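You operate a simulated robot arm through the tools that you are given. There is no shell and no other tool.

You are at the controls of a simulated two-armed robot. One attempt, no reset.

JOB
Open the tool stand drawer, put the number three disc in the inside of the tool stand drawer and shut the drawer again. Then open the lower right drawer, take the shackle from the long bench and leave it in the inside of the lower right drawer and shut the drawer again. Then open the green drawer, take the vane from the long bench and put it in the inside of the green drawer, then shut the drawer. Then open the desk drawer. The order counts.

Only the result counts: the job must be done as asked and must still hold three seconds after the hand-in. Knocking over, shifting, dropping, spilling or breaking anything else fails it.

ROBOT AND FRAMES
Two 6-joint arms with two-finger grippers on one trunk, on a base that moves. Base frame: it is fixed to the floor where the robot stands at the start and does not move with it; the origin is under the middle of the robot, x ahead of it, y to its left, z up. Lengths are in cm, angles in rad, forces in N, time in s.
The left shoulder is at the start at [3, 17.8, 81.3], the right one opposite. With the tool pointing down near the work surface each hand reaches from about 10 to 82 cm from the robot's upright axis, wherever it stands, measured 20 degrees to its own side. Places, roughly: desk drawer [-230, 170, 70]; green drawer [150, -250, 70]; inside of the green drawer [160, -250, 70]; inside of the lower right drawer [-250, -110, 40]; inside of the tool stand drawer [70, -10, 70]; lower right drawer [-240, -100, 50]; number three disc [275, -100, 100]; shackle (6x7x2 cm) [170, -260, 90]; tool stand drawer [60, -10, 70]; vane [150, -275, 100]. Payload 2.54 kg a hand.
The tool frame of a hand sits at the grasp point between the pads (the TCP): z along the fingers, y along the line on which they close. The tips reach 3 cm beyond it. The gripper opens to 11.6 cm; its body begins 9.5 cm behind the TCP.
Orientation is that of the tool frame in the base frame, as a unit quaternion [x, y, z, w]. With the fingers straight down and closing along the base's y, the tool's x points along the base's -x, its y along +y and its z along -z.

CONTROLS
- The arms move only by the tool servo_tool. It takes "left_rows", "right_rows" or both (then of equal length, played together; a hand with none holds still); each is a list of rows, each a list of 7 numbers: the shift along the base's x, y, z in units of 30 mm (1.0 is 30 mm), then the turn, a rotation vector about the base's x, y, z in units of 4 degrees (1.0 is 4 degrees), then the opening, from 0 (shut) to 1 (fully open). In form: [[dx, dy, dz, rx, ry, rz, claw], ...]. A call has 1 to 20 rows; each row shifts and turns the commanded pose from where the row before left it. A call with a number of a shift or a turn outside -1 to 1 is refused whole. A row lasts 0.2 s, in which the tool goes at most 5 cm and 0.15 rad; a call with a longer step from one row to the next is refused whole, and so is a gripper value outside its range. Where a pose cannot be reached the arm comes as near as it can. A force on the tool above 40 N (or 10 N above the force at the start of the call, whichever is more), or a blocked arm, ends the call early, and 0.2 s more pass. Each finger travels about 15.3 cm/s and halts on what it meets, pressing with about 40 N; the grip force reading is that of the motor and also rises with nothing between the fingers. The clock runs only during rows and for 0.2 s after the last one: add rows that do not move to give the fingers time. It gives the time, the measured TCP pose, the force on the tool (base axes), the opening and the grip force at its end, in the units of the frame above (readings bear some noise), with the torque about the TCP (base axes, N m) and any sound that the robot's microphone picked up, and new pictures: "pictures" is both (left out), scene, wrist or none (wrist: the cameras of the hands that moved).
- Cameras (640 x 400 px; columns grow to the right, rows downward): "scene" is now at [3.11, 2.38, 151.88]; the picture's right is [0.35, -0.94, 0.00], its down [-0.83, -0.31, -0.47] and it looks along [0.44, 0.16, -0.88] (base axes); focal length 271 px, centre (320, 200). "left" rides on the left gripper at [6.9, 1.5, -12.2] in its tool frame; the picture's right is [-0.21, 0.98, 0.00], its down [-0.83, -0.18, -0.53] and it looks along [-0.52, -0.11, 0.85] (tool axes); focal length 251 px, centre (320, 200). "right" rides on the right gripper at [6.9, -1.5, -12.2] in its tool frame; the picture's right is [0.21, 0.98, 0.00], its down [-0.83, 0.18, -0.53] and it looks along [-0.52, 0.11, 0.85] (tool axes); focal length 251 px, centre (320, 200). There is no depth. A picture from a camera that has moved, and an enlarged one, comes with that camera's place and axes in the base frame and with its lens.
- slide_trunk(by): moves the trunk up (or, below 0, down) by that many cm; the arms and the scene camera ride with it, the base frame stays. It gives what a move gives, with no picture.
- steer(legs): drives the robot by 1 to 6 legs, each [ahead, left, turn to the left] in cm, cm and rad, along the robot's own axes; the way and the turn of a leg run together, so that a leg with both is an arc; at most 150 cm and 3.142 rad a leg. The arms and the cameras ride along, it lands a little off, and it stops where it bumps. It gives what a move gives, and a new picture of the scene camera.
- head_to(pan, tilt): turns the head with the scene camera to pan (to the left, within 2.496 rad either way) and tilt (down, from -0.506 to 1.204), counted from straight ahead of the robot. It gives what a move gives, and a new picture of the scene camera.
- close_up(camera, box): a new picture of the part [left, top, right, bottom] of that camera's present view, enlarged. No time passes.
- job_done(): hands the job in; it is judged then, once.

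Nothing tells you exact positions but the pictures and the camera data. Unless the task says otherwise, let go and move clear before handing in.

The tools are called after "Request:" by a JSON object that holds its "method" and its "body". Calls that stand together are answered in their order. servo_tool: Moves the arms, as the interface text tells. Its arguments: {"type":"object","properties":{"left_rows":{"type":"array"},"right_rows":{"type":"array"},"pictures":{"type":"string","enum":["both","scene","wrist","none"]}},"required":[]} The other tools are called the same way: slide_trunk (by) moves the trunk up or down; steer (legs) drives the base; head_to (pan, tilt) turns the head that bears the scene camera; close_up (camera, box) takes an enlarged picture of a part of a camera's view; job_done () hands the job in.

At the start:

```text
time: 0.0
left_eef_pos: [41.62, 25.98, 92.83]
left_ee_rot: [0.0, 1.0, 0.0, 0.0]
left_ft_force: [0.2, 0.2, 0.2]
left_torque: [-0.02, 0.01, 0.02]
left_opening: 11.59
left_grasp_force: 0.0
right_eef_pos: [42.49, -6.02, 89.84]
right_ee_rot: [0.001, 1.0, 0.0, 0.0]
right_ft_force: [-0.3, 0.4, -0.4]
right_torque: [0.0, 0.01, 0.01]
right_opening: 11.61
right_grasp_force: 0.1
trunk travel left (down, up): [-2.5, 51.5]
robot x, y, heading: [0.17, 0.18, -0.003]
head pan, tilt (commanded): [0.356, 1.077]
```

scene: 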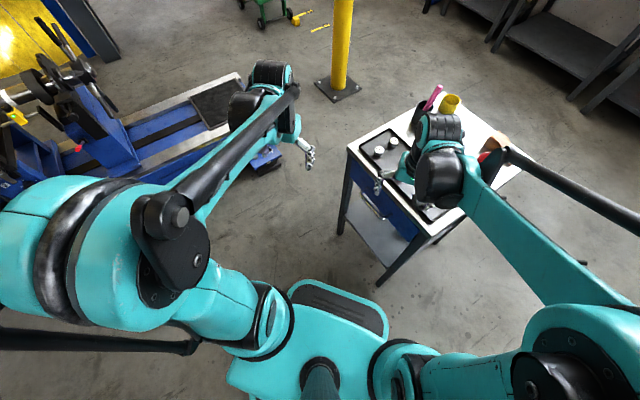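
right: 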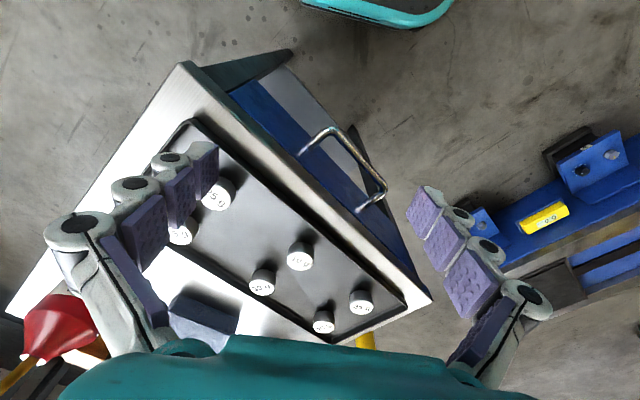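
left: 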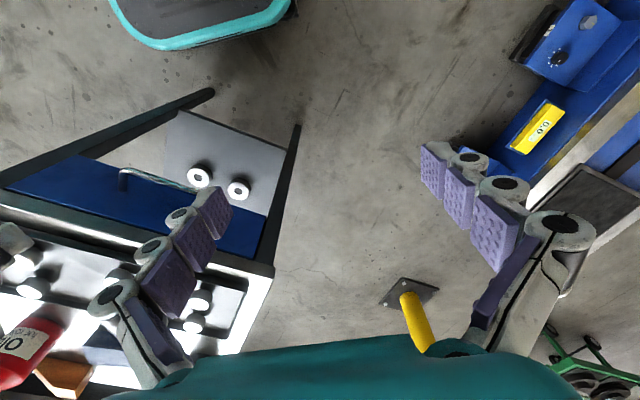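

I see the tool stand with a blue drawer just ahead and to the right; the right hand is above its tray. I'll look around with the head first to find the other places.

Request:
{"method": "head_to", "body": {"pan": -0.3, "tilt": 0.5}}

Request:
{"method": "close_up", "body": {"camera": "right", "box": [160, 60, 480, 360]}}

```text
time: 1.0
left_eef_pos: [41.6, 26.04, 92.96]
left_ee_rot: [0.0, 1.0, 0.0, 0.0]
left_ft_force: [0.4, 0.0, 0.7]
left_torque: [0.02, 0.03, -0.01]
left_opening: 11.62
left_grasp_force: 0.1
right_eef_pos: [42.52, -5.98, 89.78]
right_ee_rot: [0.0, 1.0, 0.0, 0.0]
right_ft_force: [0.1, 0.3, -0.1]
right_torque: [0.04, 0.02, 0.0]
right_opening: 11.61
right_grasp_force: 0.0
trunk travel left (down, up): [-2.5, 51.5]
robot x, y, heading: [0.21, -0.05, -0.001]
head pan, tilt (commanded): [-0.3, 0.499]
camera scene: at [5.74, -2.55, 156.49], right [-0.29, -0.96, 0.0], down [-0.46, 0.14, -0.88], along [0.84, -0.26, -0.48], focal length 271 px, centre (320, 200)
```

scene: 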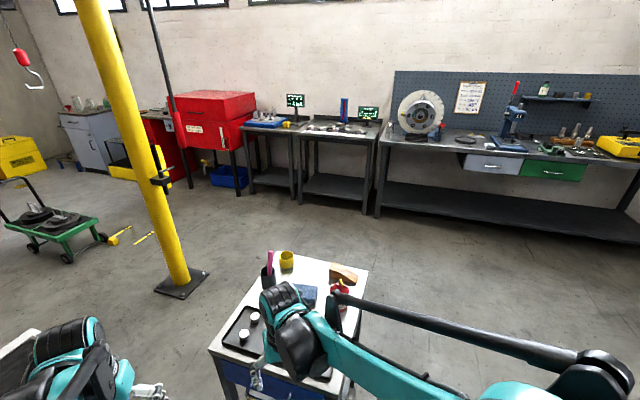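

```text
1.33 times, centred on (320, 210) of right
camera zoom: at [35.69, -7.6, 101.89], right [-0.21, 0.98, 0.0], down [0.83, 0.18, 0.53], along [0.52, 0.11, -0.85], focal length 335 px, centre (320, 187)
```

zoom: 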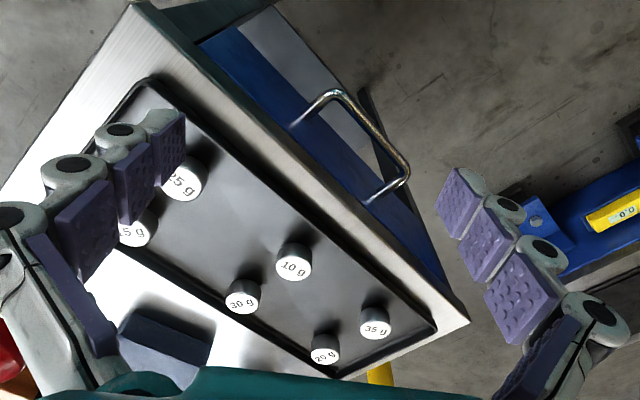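

The wall benches are across the room; the disc should be on the small bench about at picture (335,115). I'll zoom in on several parts.

Request:
{"method": "close_up", "body": {"camera": "scene", "box": [240, 80, 400, 180]}}

Request:
{"method": "close_up", "body": {"camera": "scene", "box": [380, 60, 640, 222]}}

Request:
{"method": "close_up", "body": {"camera": "scene", "box": [200, 230, 400, 400]}}

```text
4.00 times, centred on (320, 130) of scene
camera zoom: at [5.74, -2.55, 156.49], right [-0.29, -0.96, 0.0], down [-0.46, 0.14, -0.88], along [0.84, -0.26, -0.48], focal length 1083 px, centre (320, 480)
```

zoom: 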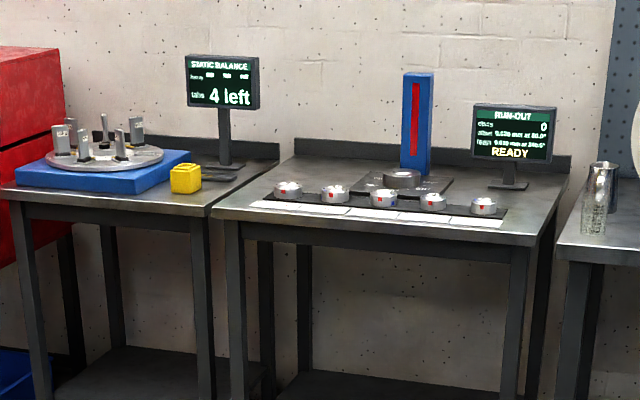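

```text
2.46 times, centred on (510, 141) of scene
camera zoom: at [5.74, -2.55, 156.49], right [-0.29, -0.96, 0.0], down [-0.46, 0.14, -0.88], along [0.84, -0.26, -0.48], focal length 667 px, centre (-148, 345)
```

zoom: 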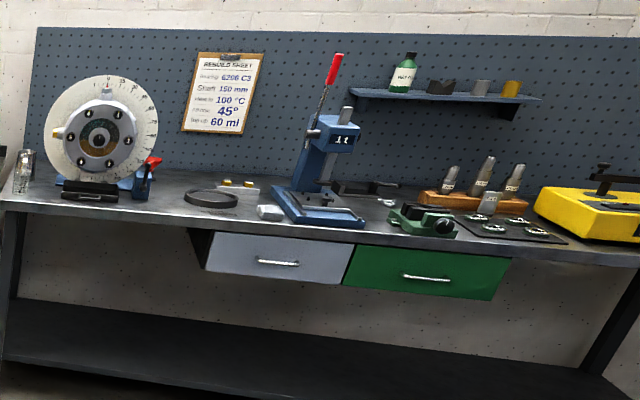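

```text
2.35 times, centred on (300, 315) of scene
camera zoom: at [5.74, -2.55, 156.49], right [-0.29, -0.96, 0.0], down [-0.46, 0.14, -0.88], along [0.84, -0.26, -0.48], focal length 637 px, centre (367, -71)
```

zoom: 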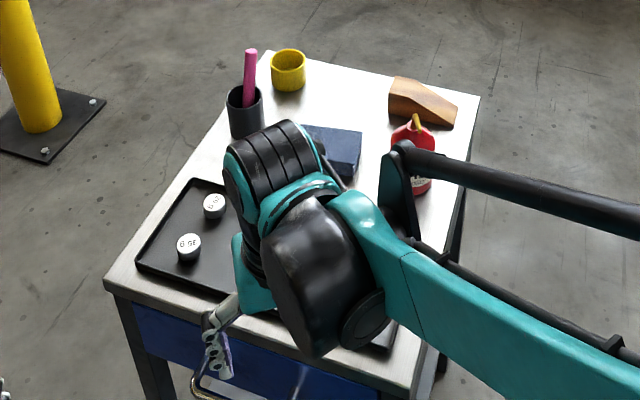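

The discs are on the run-out bench (five in a row), and the long bench carries the green drawer. I'll look around the rest of the room.

Request:
{"method": "head_to", "body": {"pan": -1.3, "tilt": 0.4}}

Request:
{"method": "head_to", "body": {"pan": -2.3, "tilt": 0.4}}

Request:
{"method": "head_to", "body": {"pan": 2.4, "tilt": 0.4}}

Request:
{"method": "head_to", "body": {"pan": 1.2, "tilt": 0.4}}

```text
time: 2.3
left_eef_pos: [41.69, 26.1, 92.83]
left_ee_rot: [0.001, 1.0, 0.0, 0.0]
left_ft_force: [-0.3, -0.4, 0.5]
left_torque: [-0.01, -0.05, -0.04]
left_opening: 11.6
left_grasp_force: 0.0
right_eef_pos: [42.61, -5.96, 89.9]
right_ee_rot: [-0.001, 1.0, 0.0, 0.0]
right_ft_force: [0.0, -0.2, 0.1]
right_torque: [-0.03, -0.01, 0.03]
right_opening: 11.61
right_grasp_force: 0.0
trunk travel left (down, up): [-2.5, 51.5]
robot x, y, heading: [-0.06, 0.09, -0.003]
head pan, tilt (commanded): [-1.3, 0.4]
camera scene: at [-0.47, -8.79, 157.42], right [-0.96, -0.27, 0.0], down [-0.1, 0.37, -0.92], along [0.25, -0.89, -0.39], focal length 271 px, centre (320, 200)
```

scene: 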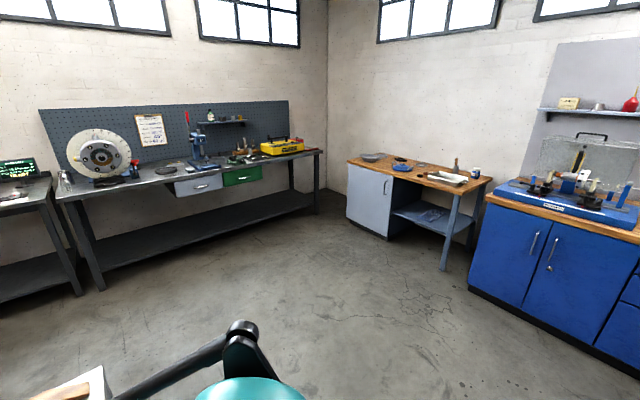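

```text
time: 3.6
left_eef_pos: [41.55, 26.09, 92.85]
left_ee_rot: [0.0, 1.0, 0.0, 0.0]
left_ft_force: [0.6, -0.2, -0.6]
left_torque: [0.0, 0.01, 0.02]
left_opening: 11.6
left_grasp_force: 0.1
right_eef_pos: [42.61, -5.96, 89.86]
right_ee_rot: [0.0, 1.0, 0.0, 0.0]
right_ft_force: [-0.4, 0.4, -0.2]
right_torque: [0.01, -0.02, 0.0]
right_opening: 11.6
right_grasp_force: 0.0
trunk travel left (down, up): [-2.5, 51.5]
robot x, y, heading: [-0.17, -0.48, -0.0]
head pan, tilt (commanded): [-2.3, 0.4]
camera scene: at [-9.12, -6.78, 157.42], right [-0.75, 0.67, 0.0], down [0.26, 0.29, -0.92], along [-0.61, -0.69, -0.39], focal length 271 px, centre (320, 200)
```

scene: 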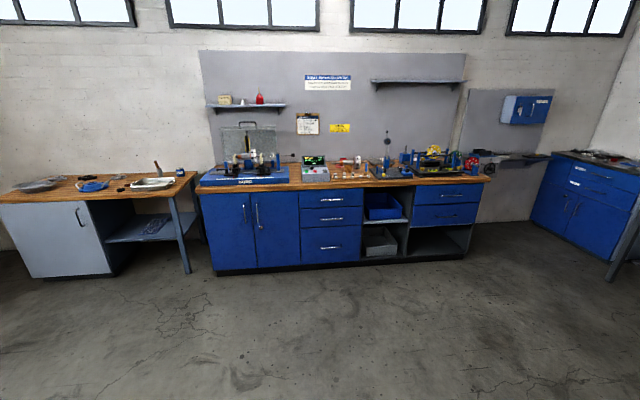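

```text
time: 7.3
left_eef_pos: [41.62, 26.07, 92.94]
left_ee_rot: [-0.001, 1.0, 0.0, 0.0]
left_ft_force: [-1.0, 0.0, -0.5]
left_torque: [-0.02, -0.01, -0.01]
left_opening: 11.61
left_grasp_force: 0.1
right_eef_pos: [42.58, -5.93, 89.87]
right_ee_rot: [-0.001, 1.0, 0.0, 0.0]
right_ft_force: [-0.2, -0.2, 0.2]
right_torque: [-0.01, 0.01, 0.01]
right_opening: 11.59
right_grasp_force: 0.0
trunk travel left (down, up): [-2.5, 51.5]
robot x, y, heading: [0.15, 0.07, -0.002]
head pan, tilt (commanded): [2.4, 0.4]
camera scene: at [-9.78, 6.39, 157.42], right [0.68, 0.74, 0.0], down [0.29, -0.26, -0.92], along [-0.68, 0.62, -0.39], focal length 271 px, centre (320, 200)
```

scene: 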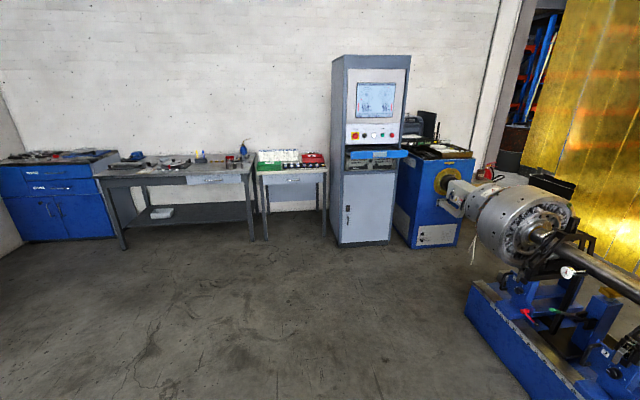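

```text
time: 8.7
left_eef_pos: [41.53, 26.1, 92.81]
left_ee_rot: [0.0, 1.0, 0.0, 0.0]
left_ft_force: [0.4, 0.6, -0.6]
left_torque: [0.03, 0.03, -0.03]
left_opening: 11.58
left_grasp_force: 0.1
right_eef_pos: [42.46, -5.98, 89.79]
right_ee_rot: [-0.001, 1.0, 0.0, 0.0]
right_ft_force: [0.3, 0.4, -0.4]
right_torque: [0.01, 0.02, 0.0]
right_opening: 11.57
right_grasp_force: 0.0
trunk travel left (down, up): [-2.5, 51.5]
robot x, y, heading: [-0.42, 0.04, 0.007]
head pan, tilt (commanded): [1.201, 0.4]
camera scene: at [0.39, 8.77, 157.42], right [0.93, -0.36, 0.0], down [-0.14, -0.36, -0.92], along [0.33, 0.86, -0.39], focal length 271 px, centre (320, 200)
```

scene: 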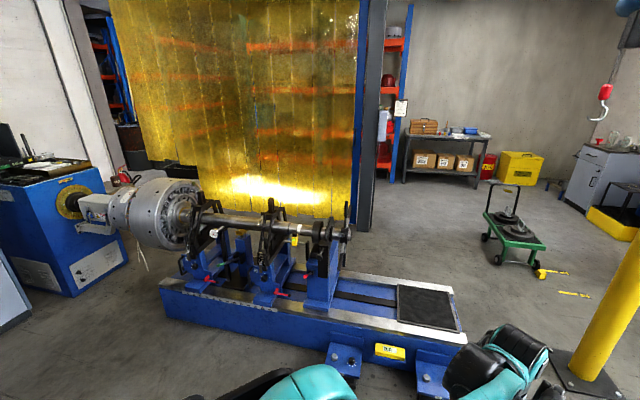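

I have the layout: the tool stand is aligned with the room, its drawer opening toward about (-0.8, 0.6). The desk drawer and lower right drawer are behind me. I'll inspect the drawer handle and likely targets more closely.

Request:
{"method": "head_to", "body": {"pan": 0.0, "tilt": 0.9}}

Request:
{"method": "close_up", "body": {"camera": "left", "box": [0, 80, 320, 280]}}

Request:
{"method": "close_up", "body": {"camera": "scene", "box": [240, 100, 480, 300]}}

```text
time: 10.1
left_eef_pos: [41.61, 26.05, 92.86]
left_ee_rot: [0.0, 1.0, 0.0, 0.001]
left_ft_force: [0.1, 0.5, 1.3]
left_torque: [0.03, 0.01, -0.04]
left_opening: 11.61
left_grasp_force: 0.1
right_eef_pos: [42.49, -6.04, 89.83]
right_ee_rot: [-0.001, 1.0, 0.001, 0.0]
right_ft_force: [-0.3, 0.0, 1.0]
right_torque: [-0.03, 0.0, -0.01]
right_opening: 11.58
right_grasp_force: 0.2
trunk travel left (down, up): [-2.5, 51.5]
robot x, y, heading: [-0.33, 0.27, 0.002]
head pan, tilt (commanded): [0.0, 0.901]
camera scene: at [4.6, 0.14, 153.12], right [0.0, -1.0, 0.0], down [-0.78, 0.0, -0.62], along [0.62, 0.0, -0.78], focal length 271 px, centre (320, 200)
```

scene: 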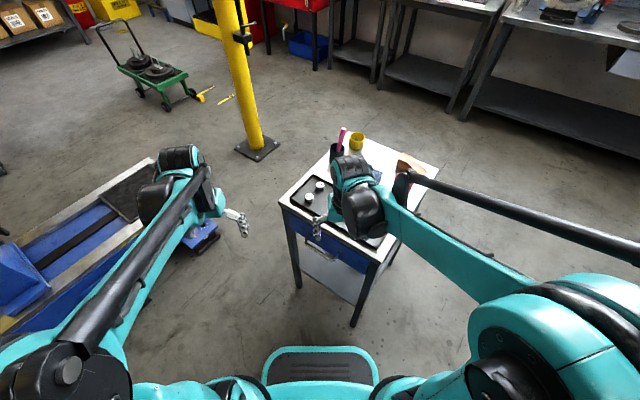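

```text
2.00 times, centred on (160, 180) of left
camera zoom: at [34.65, 27.42, 105.07], right [0.21, 0.98, 0.0], down [0.83, -0.18, 0.53], along [0.52, -0.11, -0.85], focal length 503 px, centre (640, 240)
```

zoom: 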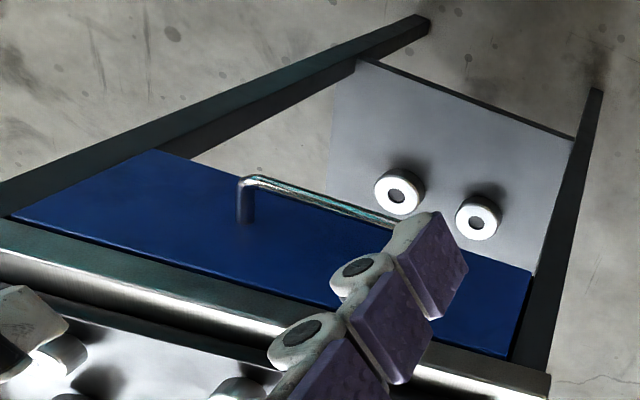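

```text
2.00 times, centred on (360, 200) of scene
camera zoom: at [4.6, 0.14, 153.12], right [0.0, -1.0, 0.0], down [-0.78, 0.0, -0.62], along [0.62, 0.0, -0.78], focal length 542 px, centre (240, 200)
```

zoom: 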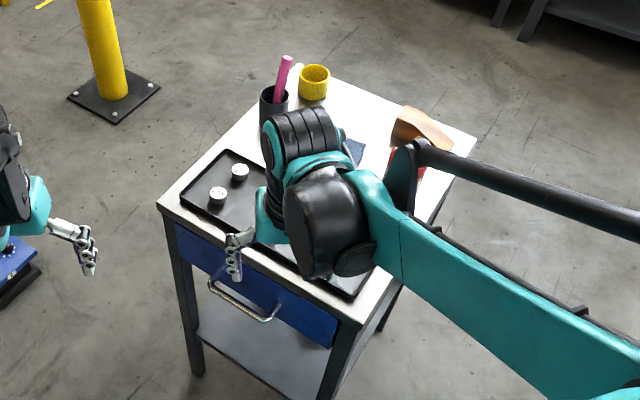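

The handle bar centre is at about (47.5, 0, 71.5), horizontal, about 11 cm long. I'll raise the right hand and turn it so that the fingers point ahead and close vertically.

Request:
{"method": "servo_tool", "body": {"right_rows": [[-0.3, -0.6, 1, 0, 0, 0, 1], [-0.3, -0.6, 1, 0, 0, 0, 1], [-0.3, -0.6, 1, 0, 0, 0, 1], [-0.3, -0.6, 1, 0, 0, 0, 1], [-0.3, -0.6, 1, 0, 0, 0, 1]], "pictures": "none"}}

Request:
{"method": "servo_tool", "body": {"right_rows": [[0, 0, 0, 0.9623, -0.9623, -0.9623, 1], [0, 0, 0, 0.9623, -0.9623, -0.9623, 1], [0, 0, 0, 0.9623, -0.9623, -0.9623, 1], [0, 0, 0, 0.9623, -0.9623, -0.9623, 1], [0, 0, 0, 0.9623, -0.9623, -0.9623, 1], [0, 0, 0, 0.9623, -0.9623, -0.9623, 1], [0, 0, 0, 0.9623, -0.9623, -0.9623, 1], [0, 0, 0, 0.9623, -0.9623, -0.9623, 1], [0, 0, 0, 0.9623, -0.9623, -0.9623, 1], [0, 0, 0, 0.9623, -0.9623, -0.9623, 1], [0, 0, 0, 0.9623, -0.9623, -0.9623, 1], [0, 0, 0, 0.9623, -0.9623, -0.9623, 1], [0, 0, 0, 0.9623, -0.9623, -0.9623, 1], [0, 0, 0, 0.9623, -0.9623, -0.9623, 1], [0, 0, 0, 0.9623, -0.9623, -0.9623, 1], [0, 0, 0, 0.9623, -0.9623, -0.9623, 1], [0, 0, 0, 0.9623, -0.9623, -0.9623, 1], [0, 0, 0, 0.9623, -0.9623, -0.9623, 1]]}}

```text
time: 11.3
left_eef_pos: [41.51, 26.09, 92.82]
left_ee_rot: [-0.001, 1.0, 0.0, 0.0]
left_ft_force: [-0.4, 0.2, -0.2]
left_torque: [-0.01, -0.03, 0.0]
left_opening: 11.59
left_grasp_force: 0.0
right_eef_pos: [37.88, -15.13, 104.75]
right_ee_rot: [-0.001, 1.0, 0.001, -0.001]
right_ft_force: [0.7, 1.1, 1.1]
right_torque: [0.0, -0.03, 0.02]
right_opening: 11.62
right_grasp_force: 0.1
trunk travel left (down, up): [-2.5, 51.5]
robot x, y, heading: [-0.24, -0.07, 0.001]
head pan, tilt (commanded): [0.0, 0.901]
```

```text
time: 15.1
left_eef_pos: [41.63, 26.03, 92.85]
left_ee_rot: [0.001, 1.0, -0.001, 0.0]
left_ft_force: [0.1, 0.6, 0.0]
left_torque: [-0.02, 0.01, 0.04]
left_opening: 11.6
left_grasp_force: 0.1
right_eef_pos: [40.85, -14.66, 107.32]
right_ee_rot: [0.465, 0.527, 0.511, 0.495]
right_ft_force: [0.6, -0.9, 0.7]
right_torque: [-0.01, 0.02, -0.03]
right_opening: 11.59
right_grasp_force: 0.2
right hand out of reach, approached as far as the arm can: row 13, 14, 15, 17, 18
trunk travel left (down, up): [-2.5, 51.5]
robot x, y, heading: [0.02, -0.12, 0.004]
head pan, tilt (commanded): [0.0, 0.901]
camera scene: at [4.62, 0.11, 153.11], right [0.0, -1.0, 0.0], down [-0.78, 0.0, -0.62], along [0.62, 0.0, -0.78], focal length 271 px, centre (320, 200)
camera right: at [28.27, -8.86, 105.2], right [-0.03, 0.26, 0.97], down [-0.47, -0.86, 0.21], along [0.88, -0.45, 0.15], focal length 251 px, centre (320, 200)
```

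scene: 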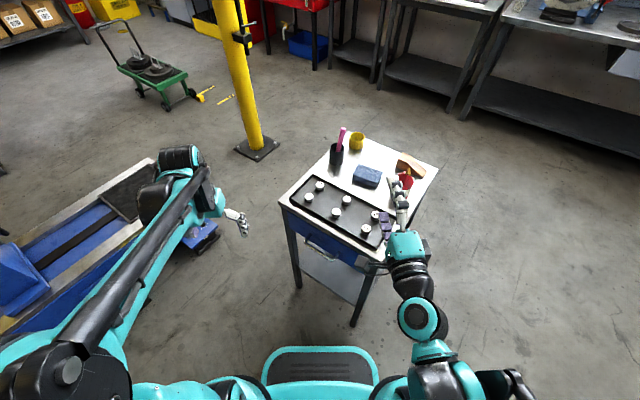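
right: 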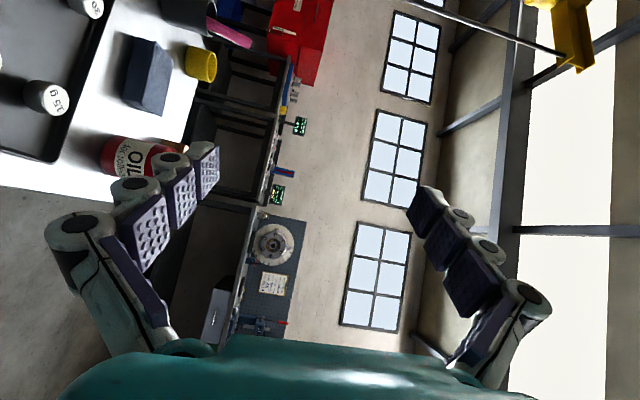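

The hand now points ahead; it's close to its inner reach limit here. I'll drive left and turn to face the drawer squarely from about 75 cm.

Request:
{"method": "steer", "body": {"legs": [[-3, 57.5, 0], [0, 0, -0.639]]}}

```text
time: 20.1
left_eef_pos: [45.81, 53.26, 92.82]
left_ee_rot: [0.317, 0.948, 0.0, 0.0]
left_ft_force: [1.5, -0.3, 0.8]
left_torque: [0.01, 0.02, 0.01]
left_opening: 11.62
left_grasp_force: 0.0
right_eef_pos: [20.84, 21.27, 107.29]
right_ee_rot: [0.609, 0.352, 0.327, 0.631]
right_ft_force: [-0.2, 0.0, -0.4]
right_torque: [0.03, 0.02, -0.01]
right_opening: 11.59
right_grasp_force: 0.0
trunk travel left (down, up): [-2.5, 51.5]
robot x, y, heading: [-3.09, 57.19, -0.649]
head pan, tilt (commanded): [0.0, 0.901]
camera scene: at [0.61, 54.92, 153.11], right [-0.6, -0.8, 0.0], down [-0.63, 0.47, -0.62], along [0.5, -0.37, -0.78], focal length 271 px, centre (320, 200)
```

scene: 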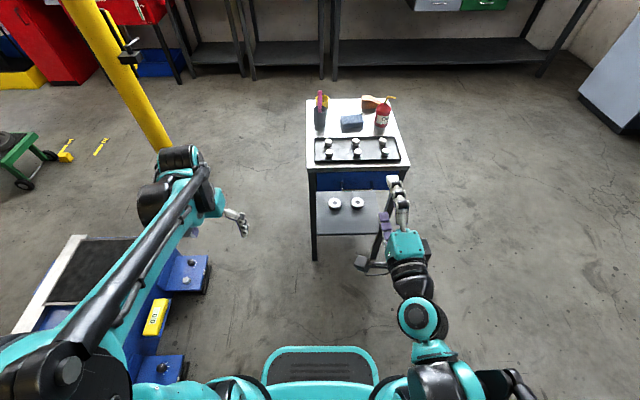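

Request:
{"method": "close_up", "body": {"camera": "scene", "box": [280, 80, 440, 280]}}

Request:
{"method": "close_up", "body": {"camera": "right", "box": [0, 0, 640, 400]}}

```text
2.00 times, centred on (360, 180) of scene
camera zoom: at [0.61, 54.92, 153.11], right [-0.6, -0.8, 0.0], down [-0.63, 0.47, -0.62], along [0.5, -0.37, -0.78], focal length 542 px, centre (240, 240)
```

zoom: 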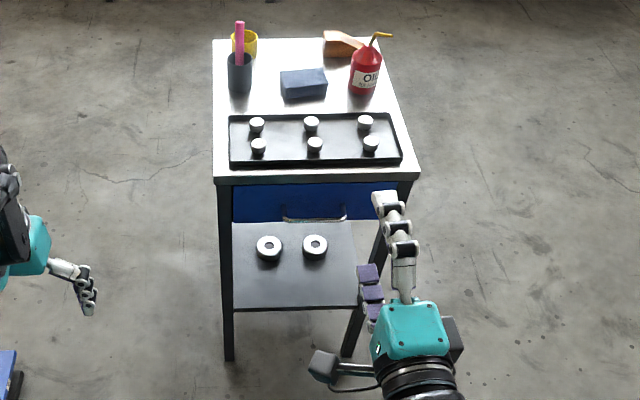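

```text
1.00 times, centred on (320, 200) of right (not enlarged: the box is as wide or as high as the picture)
camera zoom: at [14.25, 33.44, 105.19], right [0.13, 0.23, 0.97], down [-0.89, -0.4, 0.21], along [0.43, -0.89, 0.15], focal length 251 px, centre (320, 200)
```

zoom: 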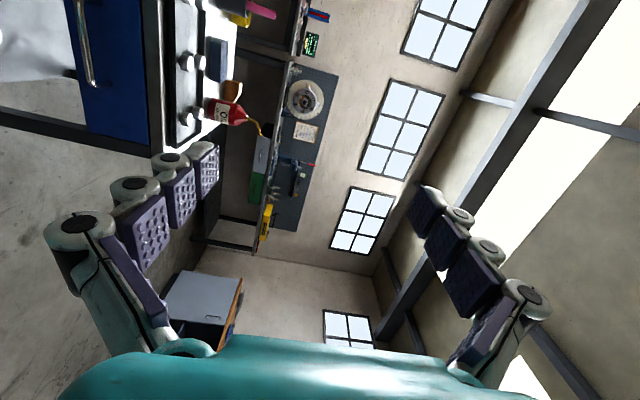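

The handle bar is at about (48, 0.5, 71.5), 75 cm ahead. I'll bring the right hand to a pre-grasp point about 10 cm short of it.

Request:
{"method": "servo_tool", "body": {"right_rows": [[0.8, -0.6, -0.5, 0, 0, 0, 1], [0.8, -0.6, -0.5, 0, 0, 0, 1], [0.6, -0.45, -1, 0, 0, 0, 1], [0.6, -0.45, -1, 0, 0, 0, 1], [0.6, -0.45, -1, 0, 0, 0, 1], [0.5, -0.4, -1, 0, 0, 0, 1], [0.5, -0.4, -1, 0, 0, 0, 1], [0.4, -0.3, -1, 0, 0, 0, 1], [0.4, -0.3, -1, 0, 0, 0, 1], [0.3, -0.25, -1, 0, 0, 0, 1], [0.3, -0.25, -1, 0, 0, 0, 1], [0, 0, 0, 0, 0, 0, 1]]}}

```text
time: 22.8
left_eef_pos: [45.95, 53.39, 92.88]
left_ee_rot: [0.317, 0.948, 0.0, 0.0]
left_ft_force: [-0.5, -0.5, 0.1]
left_torque: [-0.01, 0.02, -0.01]
left_opening: 11.58
left_grasp_force: 0.1
right_eef_pos: [41.26, 3.85, 93.26]
right_ee_rot: [0.61, 0.354, 0.326, 0.63]
right_ft_force: [0.2, 0.7, 0.0]
right_torque: [0.01, 0.0, 0.02]
right_opening: 11.61
right_grasp_force: 0.1
right hand out of reach, approached as far as the arm can: row 2, 4, 5, 6, 7, 8, 9, 10, 11
trunk travel left (down, up): [-2.5, 51.5]
robot x, y, heading: [-3.56, 57.37, -0.649]
head pan, tilt (commanded): [0.0, 0.901]
camera scene: at [0.61, 54.93, 153.12], right [-0.6, -0.8, 0.0], down [-0.63, 0.47, -0.62], along [0.5, -0.37, -0.78], focal length 271 px, centre (320, 200)
camera right: at [34.63, 16.09, 91.15], right [0.13, 0.22, 0.97], down [-0.89, -0.4, 0.22], along [0.43, -0.89, 0.15], focal length 251 px, centre (320, 200)
```

scene: 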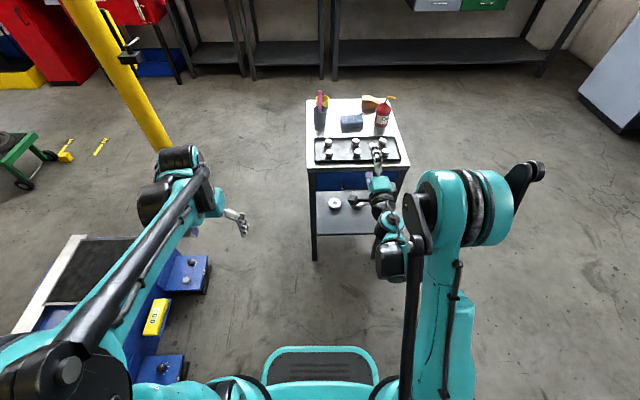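
right: 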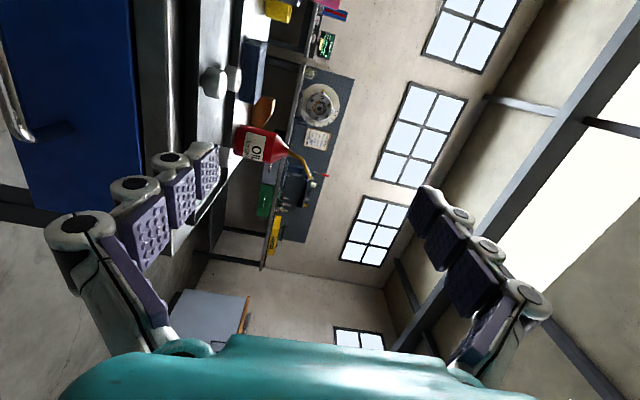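

The hand stalled short in height, likely due to the wrist having wound up around a singular pose. I'll unroll it to the natural "pointing ahead" pose, then check.

Request:
{"method": "servo_tool", "body": {"right_rows": [[0, 0, 0, -1, 0.75, 0, 1], [0, 0, 0, -1, 0.75, 0, 1], [0, 0, 0, -1, 0.75, 0, 1], [0, 0, 0, -1, 0.75, 0, 1], [0, 0, 0, -1, 0.75, 0, 1], [0, 0, 0, -1, 0.75, 0, 1], [0, 0, 0, -1, 0.75, 0, 1], [0, 0, 0, -1, 0.75, 0, 1], [0, 0, 0, -1, 0.75, 0, 1], [0, 0, 0, -1, 0.75, 0, 1], [0, 0, 0, -1, 0.75, 0, 1], [0, 0, 0, -1, 0.75, 0, 1], [0, 0, 0, -1, 0.75, 0, 1], [0, 0, 0, -1, 0.75, 0, 1], [0, 0, 0, -1, 0.75, 0, 1], [0, 0, 0, -1, 0.75, 0, 1], [0, 0, 0, -1, 0.75, 0, 1], [0, 0, 0, -1, 0.75, 0, 1]]}}

```text
time: 26.6
left_eef_pos: [45.93, 53.39, 92.84]
left_ee_rot: [0.317, 0.948, 0.0, 0.0]
left_ft_force: [-0.4, 0.4, 0.7]
left_torque: [-0.01, 0.01, -0.01]
left_opening: 11.61
left_grasp_force: 0.0
right_eef_pos: [41.3, 3.88, 94.54]
right_ee_rot: [0.248, 0.67, -0.172, 0.678]
right_ft_force: [-0.1, 0.1, -0.4]
right_torque: [-0.02, 0.06, -0.02]
right_opening: 11.62
right_grasp_force: 0.0
right hand out of reach, approached as far as the arm can: row 16, 17, 18
trunk travel left (down, up): [-2.5, 51.5]
robot x, y, heading: [-3.14, 57.6, -0.649]
head pan, tilt (commanded): [0.0, 0.901]
camera scene: at [0.63, 54.91, 153.11], right [-0.6, -0.8, 0.0], down [-0.63, 0.47, -0.62], along [0.5, -0.37, -0.78], focal length 271 px, centre (320, 200)
camera right: at [30.6, 10.18, 87.68], right [0.56, 0.82, -0.11], down [-0.37, 0.37, 0.85], along [0.74, -0.44, 0.51], focal length 251 px, centre (320, 200)
```

scene: 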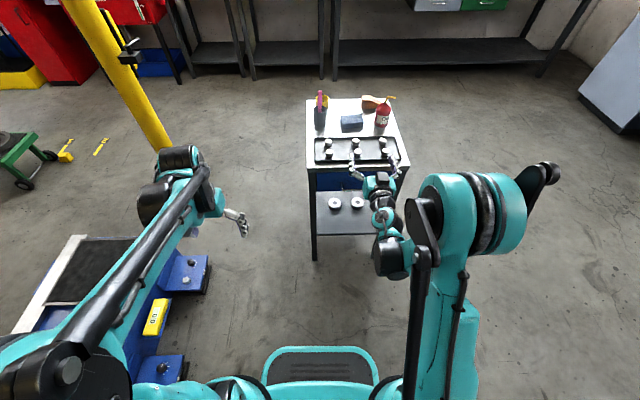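
right: 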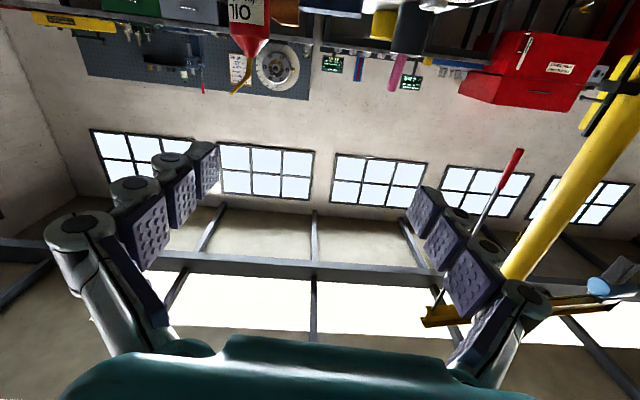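

The stall is probably a wrist-pitch limit when the hand points ahead close in. I'll back the robot up so the handle is about 92 cm ahead, then roll the hand and try again.

Request:
{"method": "steer", "body": {"legs": [[-18, 0, 0]]}}

Request:
{"method": "servo_tool", "body": {"right_rows": [[0.8, -0.6, -0.3, 1, -0.75, 0, 1], [0.8, -0.6, -0.3, 1, -0.75, 0, 1], [0.8, -0.6, -0.3, 1, -0.75, 0, 1], [0.8, -0.6, -0.3, 1, -0.75, 0, 1], [0, 0, -0.5, 1, -0.75, 0, 1], [0, 0, -0.5, 1, -0.75, 0, 1], [0, 0, -0.5, 1, -0.75, 0, 1], [0, 0, -0.5, 1, -0.75, 0, 1], [0, 0, -0.5, 1, -0.75, 0, 1], [0, 0, -0.5, 1, -0.75, 0, 1], [0, 0, -0.5, 1, -0.75, 0, 1], [0, 0, -0.5, 1, -0.75, 0, 1], [0, 0, -0.5, 1, -0.75, -0.1, 1], [0, 0, -0.5, 1, -0.75, -0.2, 1], [0, 0, -0.5, 1, -0.75, -0.2, 1], [0, 0, -0.5, 1, -0.75, -0.2, 1], [0, 0, 0, 1, -0.75, -0.2, 1], [0, 0, 0, 0, 0, 0, 1]]}}

```text
time: 28.1
left_eef_pos: [31.15, 64.57, 93.0]
left_ee_rot: [0.316, 0.949, -0.001, 0.001]
left_ft_force: [-1.2, 0.1, 0.1]
left_torque: [-0.05, -0.01, 0.02]
left_opening: 11.6
left_grasp_force: 0.1
right_eef_pos: [26.51, 15.1, 94.67]
right_ee_rot: [0.247, 0.67, -0.172, 0.679]
right_ft_force: [-1.5, 0.5, 0.2]
right_torque: [0.0, 0.02, 0.0]
right_opening: 11.58
right_grasp_force: 0.0
trunk travel left (down, up): [-2.5, 51.5]
robot x, y, heading: [-17.52, 68.29, -0.643]
head pan, tilt (commanded): [0.0, 0.901]
camera scene: at [-14.14, 66.06, 153.12], right [-0.6, -0.8, 0.0], down [-0.63, 0.47, -0.62], along [0.5, -0.37, -0.78], focal length 271 px, centre (320, 200)
```

scene: 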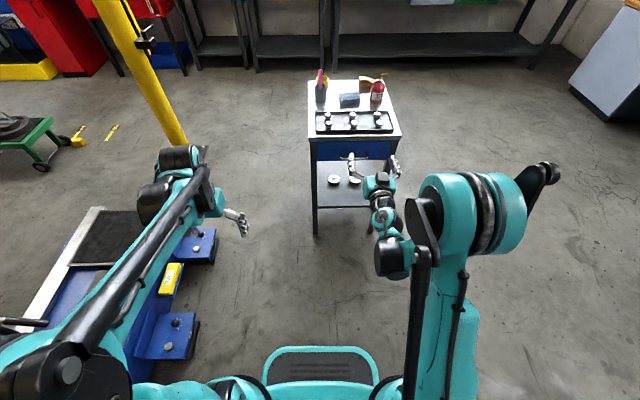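

```text
time: 31.9
left_eef_pos: [31.25, 64.43, 92.86]
left_ee_rot: [0.316, 0.949, 0.0, -0.001]
left_ft_force: [0.0, -0.9, -0.4]
left_torque: [0.02, 0.01, -0.01]
left_opening: 11.61
left_grasp_force: 0.1
right_eef_pos: [36.47, 7.9, 73.12]
right_ee_rot: [0.631, 0.295, 0.314, 0.644]
right_ft_force: [-0.3, 0.3, 1.2]
right_torque: [0.03, 0.02, 0.0]
right_opening: 11.6
right_grasp_force: 0.0
trunk travel left (down, up): [-2.5, 51.5]
robot x, y, heading: [-17.97, 68.43, -0.644]
head pan, tilt (commanded): [0.0, 0.901]
camera scene: at [-14.03, 65.97, 153.11], right [-0.6, -0.8, 0.0], down [-0.63, 0.47, -0.62], along [0.5, -0.37, -0.78], focal length 271 px, centre (320, 200)
camera right: at [31.33, 20.89, 71.2], right [0.1, 0.17, 0.98], down [-0.94, -0.3, 0.15], along [0.32, -0.94, 0.13], focal length 251 px, centre (320, 200)
```

scene: 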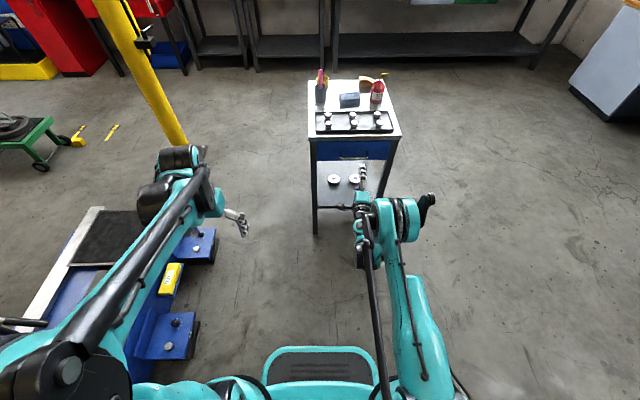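
right: 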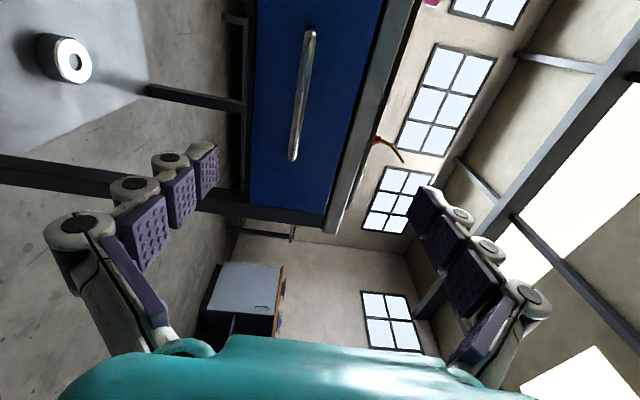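

The handle is right in line with the hand now (bar about z 71, 13 cm ahead). I'll advance and straddle it, then close.

Request:
{"method": "servo_tool", "body": {"right_rows": [[0.672, -0.504, -0.14, 0, 0, 0.11, 0.6], [0.672, -0.504, -0.14, 0, 0, 0.11, 0.6], [0.672, -0.504, -0.14, 0, 0, 0.11, 0.6], [0.672, -0.504, -0.14, 0, 0, 0.11, 0.6], [0.672, -0.504, -0.14, 0, 0, 0.11, 0.6], [0, 0, 0, 0, 0, 0, 0.6]]}}

```text
time: 33.3
left_eef_pos: [31.2, 64.44, 92.79]
left_ee_rot: [0.316, 0.949, 0.0, -0.001]
left_ft_force: [0.0, -0.3, 0.3]
left_torque: [0.0, -0.02, 0.01]
left_opening: 11.61
left_grasp_force: 0.1
right_eef_pos: [44.75, 1.35, 74.65]
right_ee_rot: [0.627, 0.307, 0.326, 0.637]
right_ft_force: [-12.7, 8.3, -10.1]
right_torque: [0.44, 0.67, 0.21]
right_opening: 8.18
right_grasp_force: 8.7
right hand out of reach, approached as far as the arm can: row 3, 4, 5
trunk travel left (down, up): [-2.5, 51.5]
robot x, y, heading: [-17.42, 68.49, -0.644]
head pan, tilt (commanded): [0.0, 0.901]
camera scene: at [-14.07, 65.95, 153.1], right [-0.6, -0.8, 0.0], down [-0.63, 0.47, -0.62], along [0.5, -0.37, -0.78], focal length 271 px, centre (320, 200)
camera right: at [39.16, 14.16, 72.87], right [0.1, 0.17, 0.98], down [-0.93, -0.34, 0.15], along [0.36, -0.92, 0.13], focal length 251 px, centre (320, 200)
```

scene: 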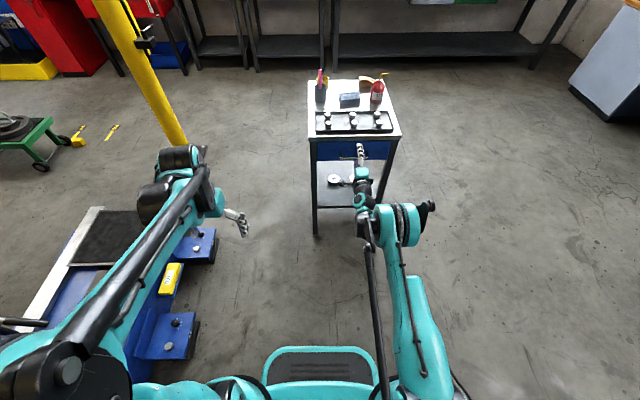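
right: 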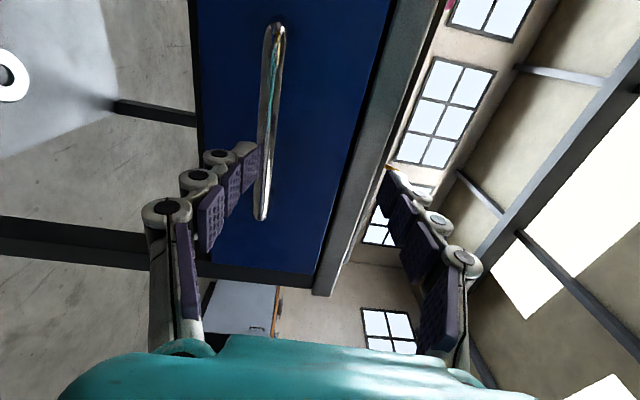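

The hand rode high and the lower finger already touches the bar. I'll open, back off slightly, and lower to the bar's height.

Request:
{"method": "servo_tool", "body": {"right_rows": [[-0.2, 0.15, 0, 0, 0, 0, 1], [-0.6, 0.45, 0, 0, 0, 0, 1], [-0.6, 0.45, 0, 0, 0, 0, 1], [0, 0, -0.6, 0, 0, 0, 1], [0, 0, -0.6, 0, 0, 0, 1], [0, 0, 0, 0, 0, 0, 1]], "pictures": "wrist"}}

```text
time: 34.7
left_eef_pos: [31.12, 64.43, 92.86]
left_ee_rot: [0.317, 0.948, 0.001, 0.001]
left_ft_force: [0.2, -0.3, 0.0]
left_torque: [0.02, 0.0, 0.0]
left_opening: 11.6
left_grasp_force: 0.0
right_eef_pos: [40.11, 4.8, 71.91]
right_ee_rot: [0.627, 0.307, 0.325, 0.638]
right_ft_force: [0.4, -0.2, 0.5]
right_torque: [0.01, -0.03, -0.01]
right_opening: 11.59
right_grasp_force: 0.1
right hand out of reach, approached as far as the arm can: row 5
trunk travel left (down, up): [-2.5, 51.5]
robot x, y, heading: [-17.5, 68.97, -0.641]
head pan, tilt (commanded): [0.0, 0.901]
camera right: at [34.6, 17.58, 69.98], right [0.1, 0.17, 0.98], down [-0.93, -0.34, 0.15], along [0.36, -0.92, 0.13], focal length 251 px, centre (320, 200)
```

right: 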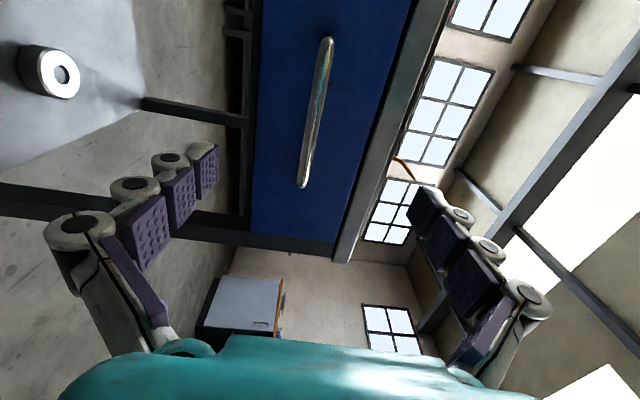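

The bar is at about (48.4, 1.2, 71.1). I'll pitch the fingers down 20° to ease the wrist, then close in.

Request:
{"method": "servo_tool", "body": {"right_rows": [[0, 0, 0, 0.5, 0.667, 0, 1], [0, 0, 0, 0.5, 0.667, 0, 1], [0, 0, 0, 0.5, 0.667, 0, 1], [0, 0, 0, 0.5, 0.667, 0, 1], [0, 0, 0, 0.5, 0.667, 0, 1], [0, 0, 0, 0.5, 0.667, 0, 1], [0, 0, -0.1, 0, 0, 0, 1]], "pictures": "none"}}

Request:
{"method": "servo_tool", "body": {"right_rows": [[0.5, -0.375, 0, 0, 0, 0, 1], [0.5, -0.375, 0, 0, 0, 0, 1], [0.5, -0.375, 0, 0, 0, 0, 1], [0.5, -0.375, 0, 0, 0, 0, 1], [0, 0, 0, 0, 0, 0, 1]]}}

```text
time: 36.3
left_eef_pos: [31.21, 64.3, 92.89]
left_ee_rot: [0.316, 0.949, -0.001, 0.0]
left_ft_force: [-0.2, 0.0, 0.0]
left_torque: [0.0, 0.0, 0.0]
left_opening: 11.58
left_grasp_force: 0.0
right_eef_pos: [40.82, 5.46, 71.99]
right_ee_rot: [0.69, 0.352, 0.302, 0.556]
right_ft_force: [0.4, -0.3, -0.2]
right_torque: [0.0, -0.04, 0.01]
right_opening: 11.59
right_grasp_force: 0.0
right hand out of reach, approached as far as the arm can: row 2, 3
trunk travel left (down, up): [-2.5, 51.5]
robot x, y, heading: [-17.46, 68.49, -0.644]
head pan, tilt (commanded): [0.0, 0.901]
```

```text
time: 37.5
left_eef_pos: [31.22, 64.37, 92.95]
left_ee_rot: [0.317, 0.948, 0.0, 0.0]
left_ft_force: [-0.2, 0.8, -0.7]
left_torque: [0.02, -0.01, 0.0]
left_opening: 11.6
left_grasp_force: 0.0
right_eef_pos: [46.81, 1.0, 71.89]
right_ee_rot: [0.69, 0.351, 0.301, 0.557]
right_ft_force: [-0.1, 0.3, -0.6]
right_torque: [0.01, -0.03, 0.03]
right_opening: 11.6
right_grasp_force: 0.0
trunk travel left (down, up): [-2.5, 51.5]
robot x, y, heading: [-17.39, 68.28, -0.647]
head pan, tilt (commanded): [0.0, 0.901]
camera scene: at [-14.03, 65.97, 153.11], right [-0.6, -0.8, 0.0], down [-0.63, 0.47, -0.62], along [0.5, -0.37, -0.78], focal length 271 px, centre (320, 200)
camera right: at [40.7, 13.62, 72.93], right [0.27, 0.05, 0.96], down [-0.87, -0.41, 0.26], along [0.4, -0.91, -0.07], focal length 251 px, centre (320, 200)
```

scene: 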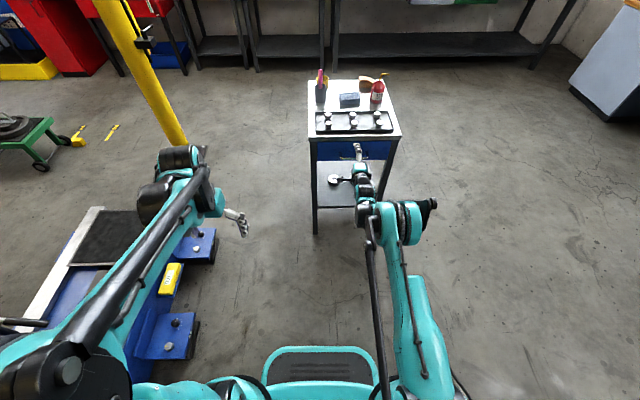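
right: 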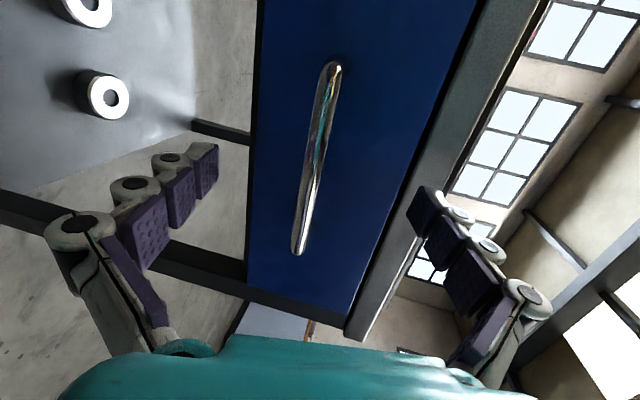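

The bar sits between the open fingers. I'll nudge in slightly and close on it.

Request:
{"method": "servo_tool", "body": {"right_rows": [[0.15, -0.11, -0.15, 0, 0, 0, 1], [0, 0, 0, 0, 0, 0, 0.6], [0, 0, 0, 0, 0, 0, 0.3], [0, 0, 0, 0, 0, 0, 0], [0, 0, 0, 0, 0, 0, 0], [0, 0, 0, 0, 0, 0, 0]], "pictures": "wrist"}}

```text
time: 38.9
left_eef_pos: [31.27, 64.55, 92.89]
left_ee_rot: [0.317, 0.949, 0.001, 0.0]
left_ft_force: [0.5, 0.2, 0.4]
left_torque: [0.0, -0.01, 0.02]
left_opening: 11.59
left_grasp_force: 0.0
right_eef_pos: [47.24, 0.78, 71.33]
right_ee_rot: [0.691, 0.352, 0.301, 0.555]
right_ft_force: [-8.0, 5.4, -13.1]
right_torque: [-0.66, 0.54, 0.08]
right_opening: 1.05
right_grasp_force: 37.2
trunk travel left (down, up): [-2.5, 51.5]
robot x, y, heading: [-17.79, 68.69, -0.645]
head pan, tilt (commanded): [0.0, 0.901]
camera right: at [41.06, 13.31, 72.3], right [0.27, 0.04, 0.96], down [-0.87, -0.41, 0.27], along [0.4, -0.91, -0.07], focal length 251 px, centre (320, 200)
```

right: 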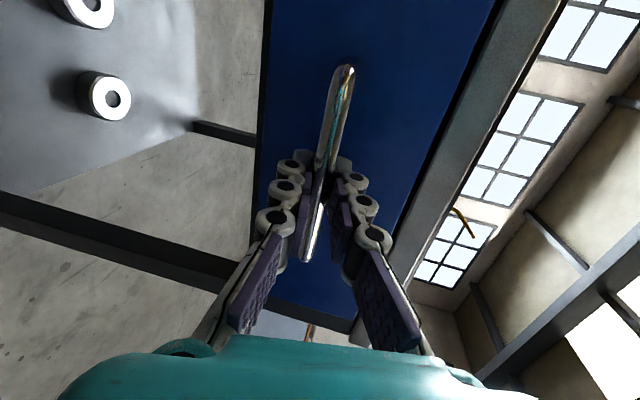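

The bar is gripped. I'll pull a little with the arm to test that the drawer slides.

Request:
{"method": "servo_tool", "body": {"right_rows": [[-0.4, 0.3, 0, 0, 0, 0, 0], [-0.4, 0.3, 0, 0, 0, 0, 0], [-0.4, 0.3, 0, 0, 0, 0, 0], [-0.4, 0.3, 0, 0, 0, 0, 0], [0, 0, 0, 0, 0, 0, 0]]}}

```text
time: 40.1
left_eef_pos: [31.27, 64.37, 92.71]
left_ee_rot: [0.316, 0.949, 0.001, -0.001]
left_ft_force: [-0.5, -0.2, 1.3]
left_torque: [0.0, -0.03, 0.01]
left_opening: 11.6
left_grasp_force: 0.1
right_eef_pos: [42.33, 4.19, 71.32]
right_ee_rot: [0.69, 0.353, 0.302, 0.555]
right_ft_force: [-0.7, 0.2, -13.5]
right_torque: [-0.57, 0.49, 0.25]
right_opening: 1.0
right_grasp_force: 37.5
trunk travel left (down, up): [-2.5, 51.5]
robot x, y, heading: [-17.99, 68.6, -0.645]
head pan, tilt (commanded): [0.0, 0.901]
camera scene: at [-13.9, 65.85, 153.1], right [-0.6, -0.8, 0.0], down [-0.63, 0.47, -0.62], along [0.5, -0.37, -0.78], focal length 271 px, centre (320, 200)
camera right: at [36.24, 16.71, 72.29], right [0.27, 0.04, 0.96], down [-0.87, -0.41, 0.26], along [0.4, -0.91, -0.07], focal length 251 px, centre (320, 200)
```

scene: 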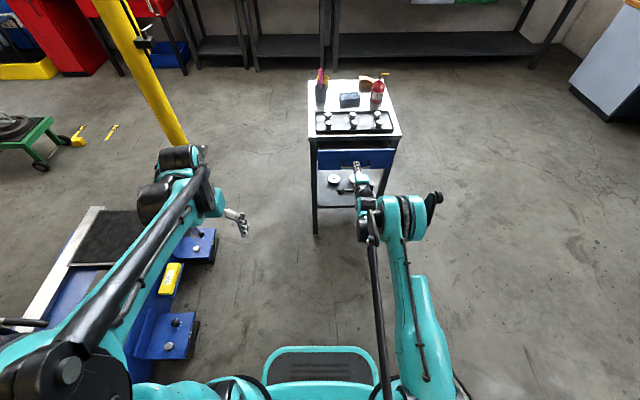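
right: 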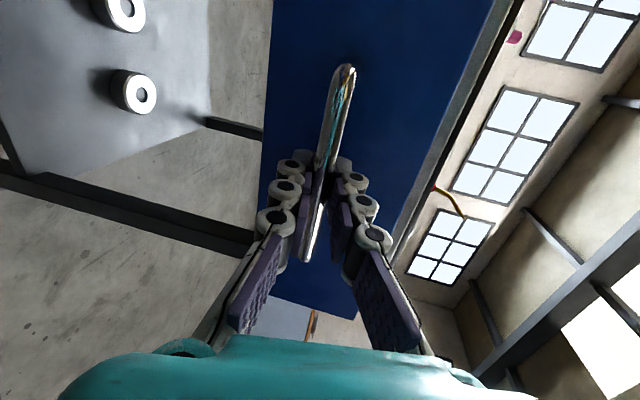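

The drawer slides. I'll pull further by driving back with the handle held.

Request:
{"method": "steer", "body": {"legs": [[-13, 0, 0]]}}

```text
time: 41.3
left_eef_pos: [21.01, 71.87, 92.73]
left_ee_rot: [0.318, 0.948, 0.002, 0.0]
left_ft_force: [-0.4, -0.5, -0.1]
left_torque: [0.0, 0.0, 0.0]
left_opening: 11.58
left_grasp_force: 0.0
right_eef_pos: [31.75, 11.62, 71.3]
right_ee_rot: [0.691, 0.352, 0.301, 0.556]
right_ft_force: [-2.9, -4.1, -13.1]
right_torque: [-0.62, 0.49, 0.29]
right_opening: 1.05
right_grasp_force: 37.3
trunk travel left (down, up): [-2.5, 51.5]
robot x, y, heading: [-28.17, 76.37, -0.645]
head pan, tilt (commanded): [0.0, 0.901]
camera scene: at [-24.15, 73.5, 153.11], right [-0.6, -0.8, 0.0], down [-0.63, 0.47, -0.62], along [0.49, -0.37, -0.78], focal length 271 px, centre (320, 200)
```

scene: 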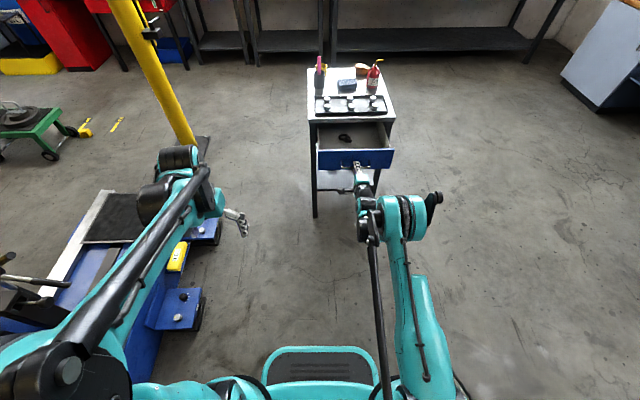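

Request:
{"method": "close_up", "body": {"camera": "scene", "box": [280, 50, 440, 220]}}

```text
2.35 times, centred on (360, 135) of scene
camera zoom: at [-24.15, 73.5, 153.11], right [-0.6, -0.8, 0.0], down [-0.63, 0.47, -0.62], along [0.49, -0.37, -0.78], focal length 637 px, centre (226, 353)
```

zoom: 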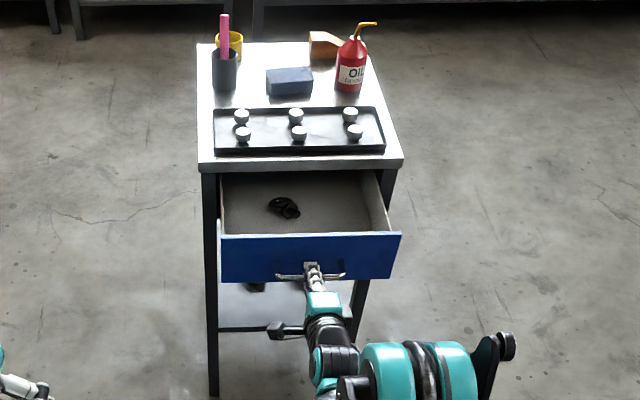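

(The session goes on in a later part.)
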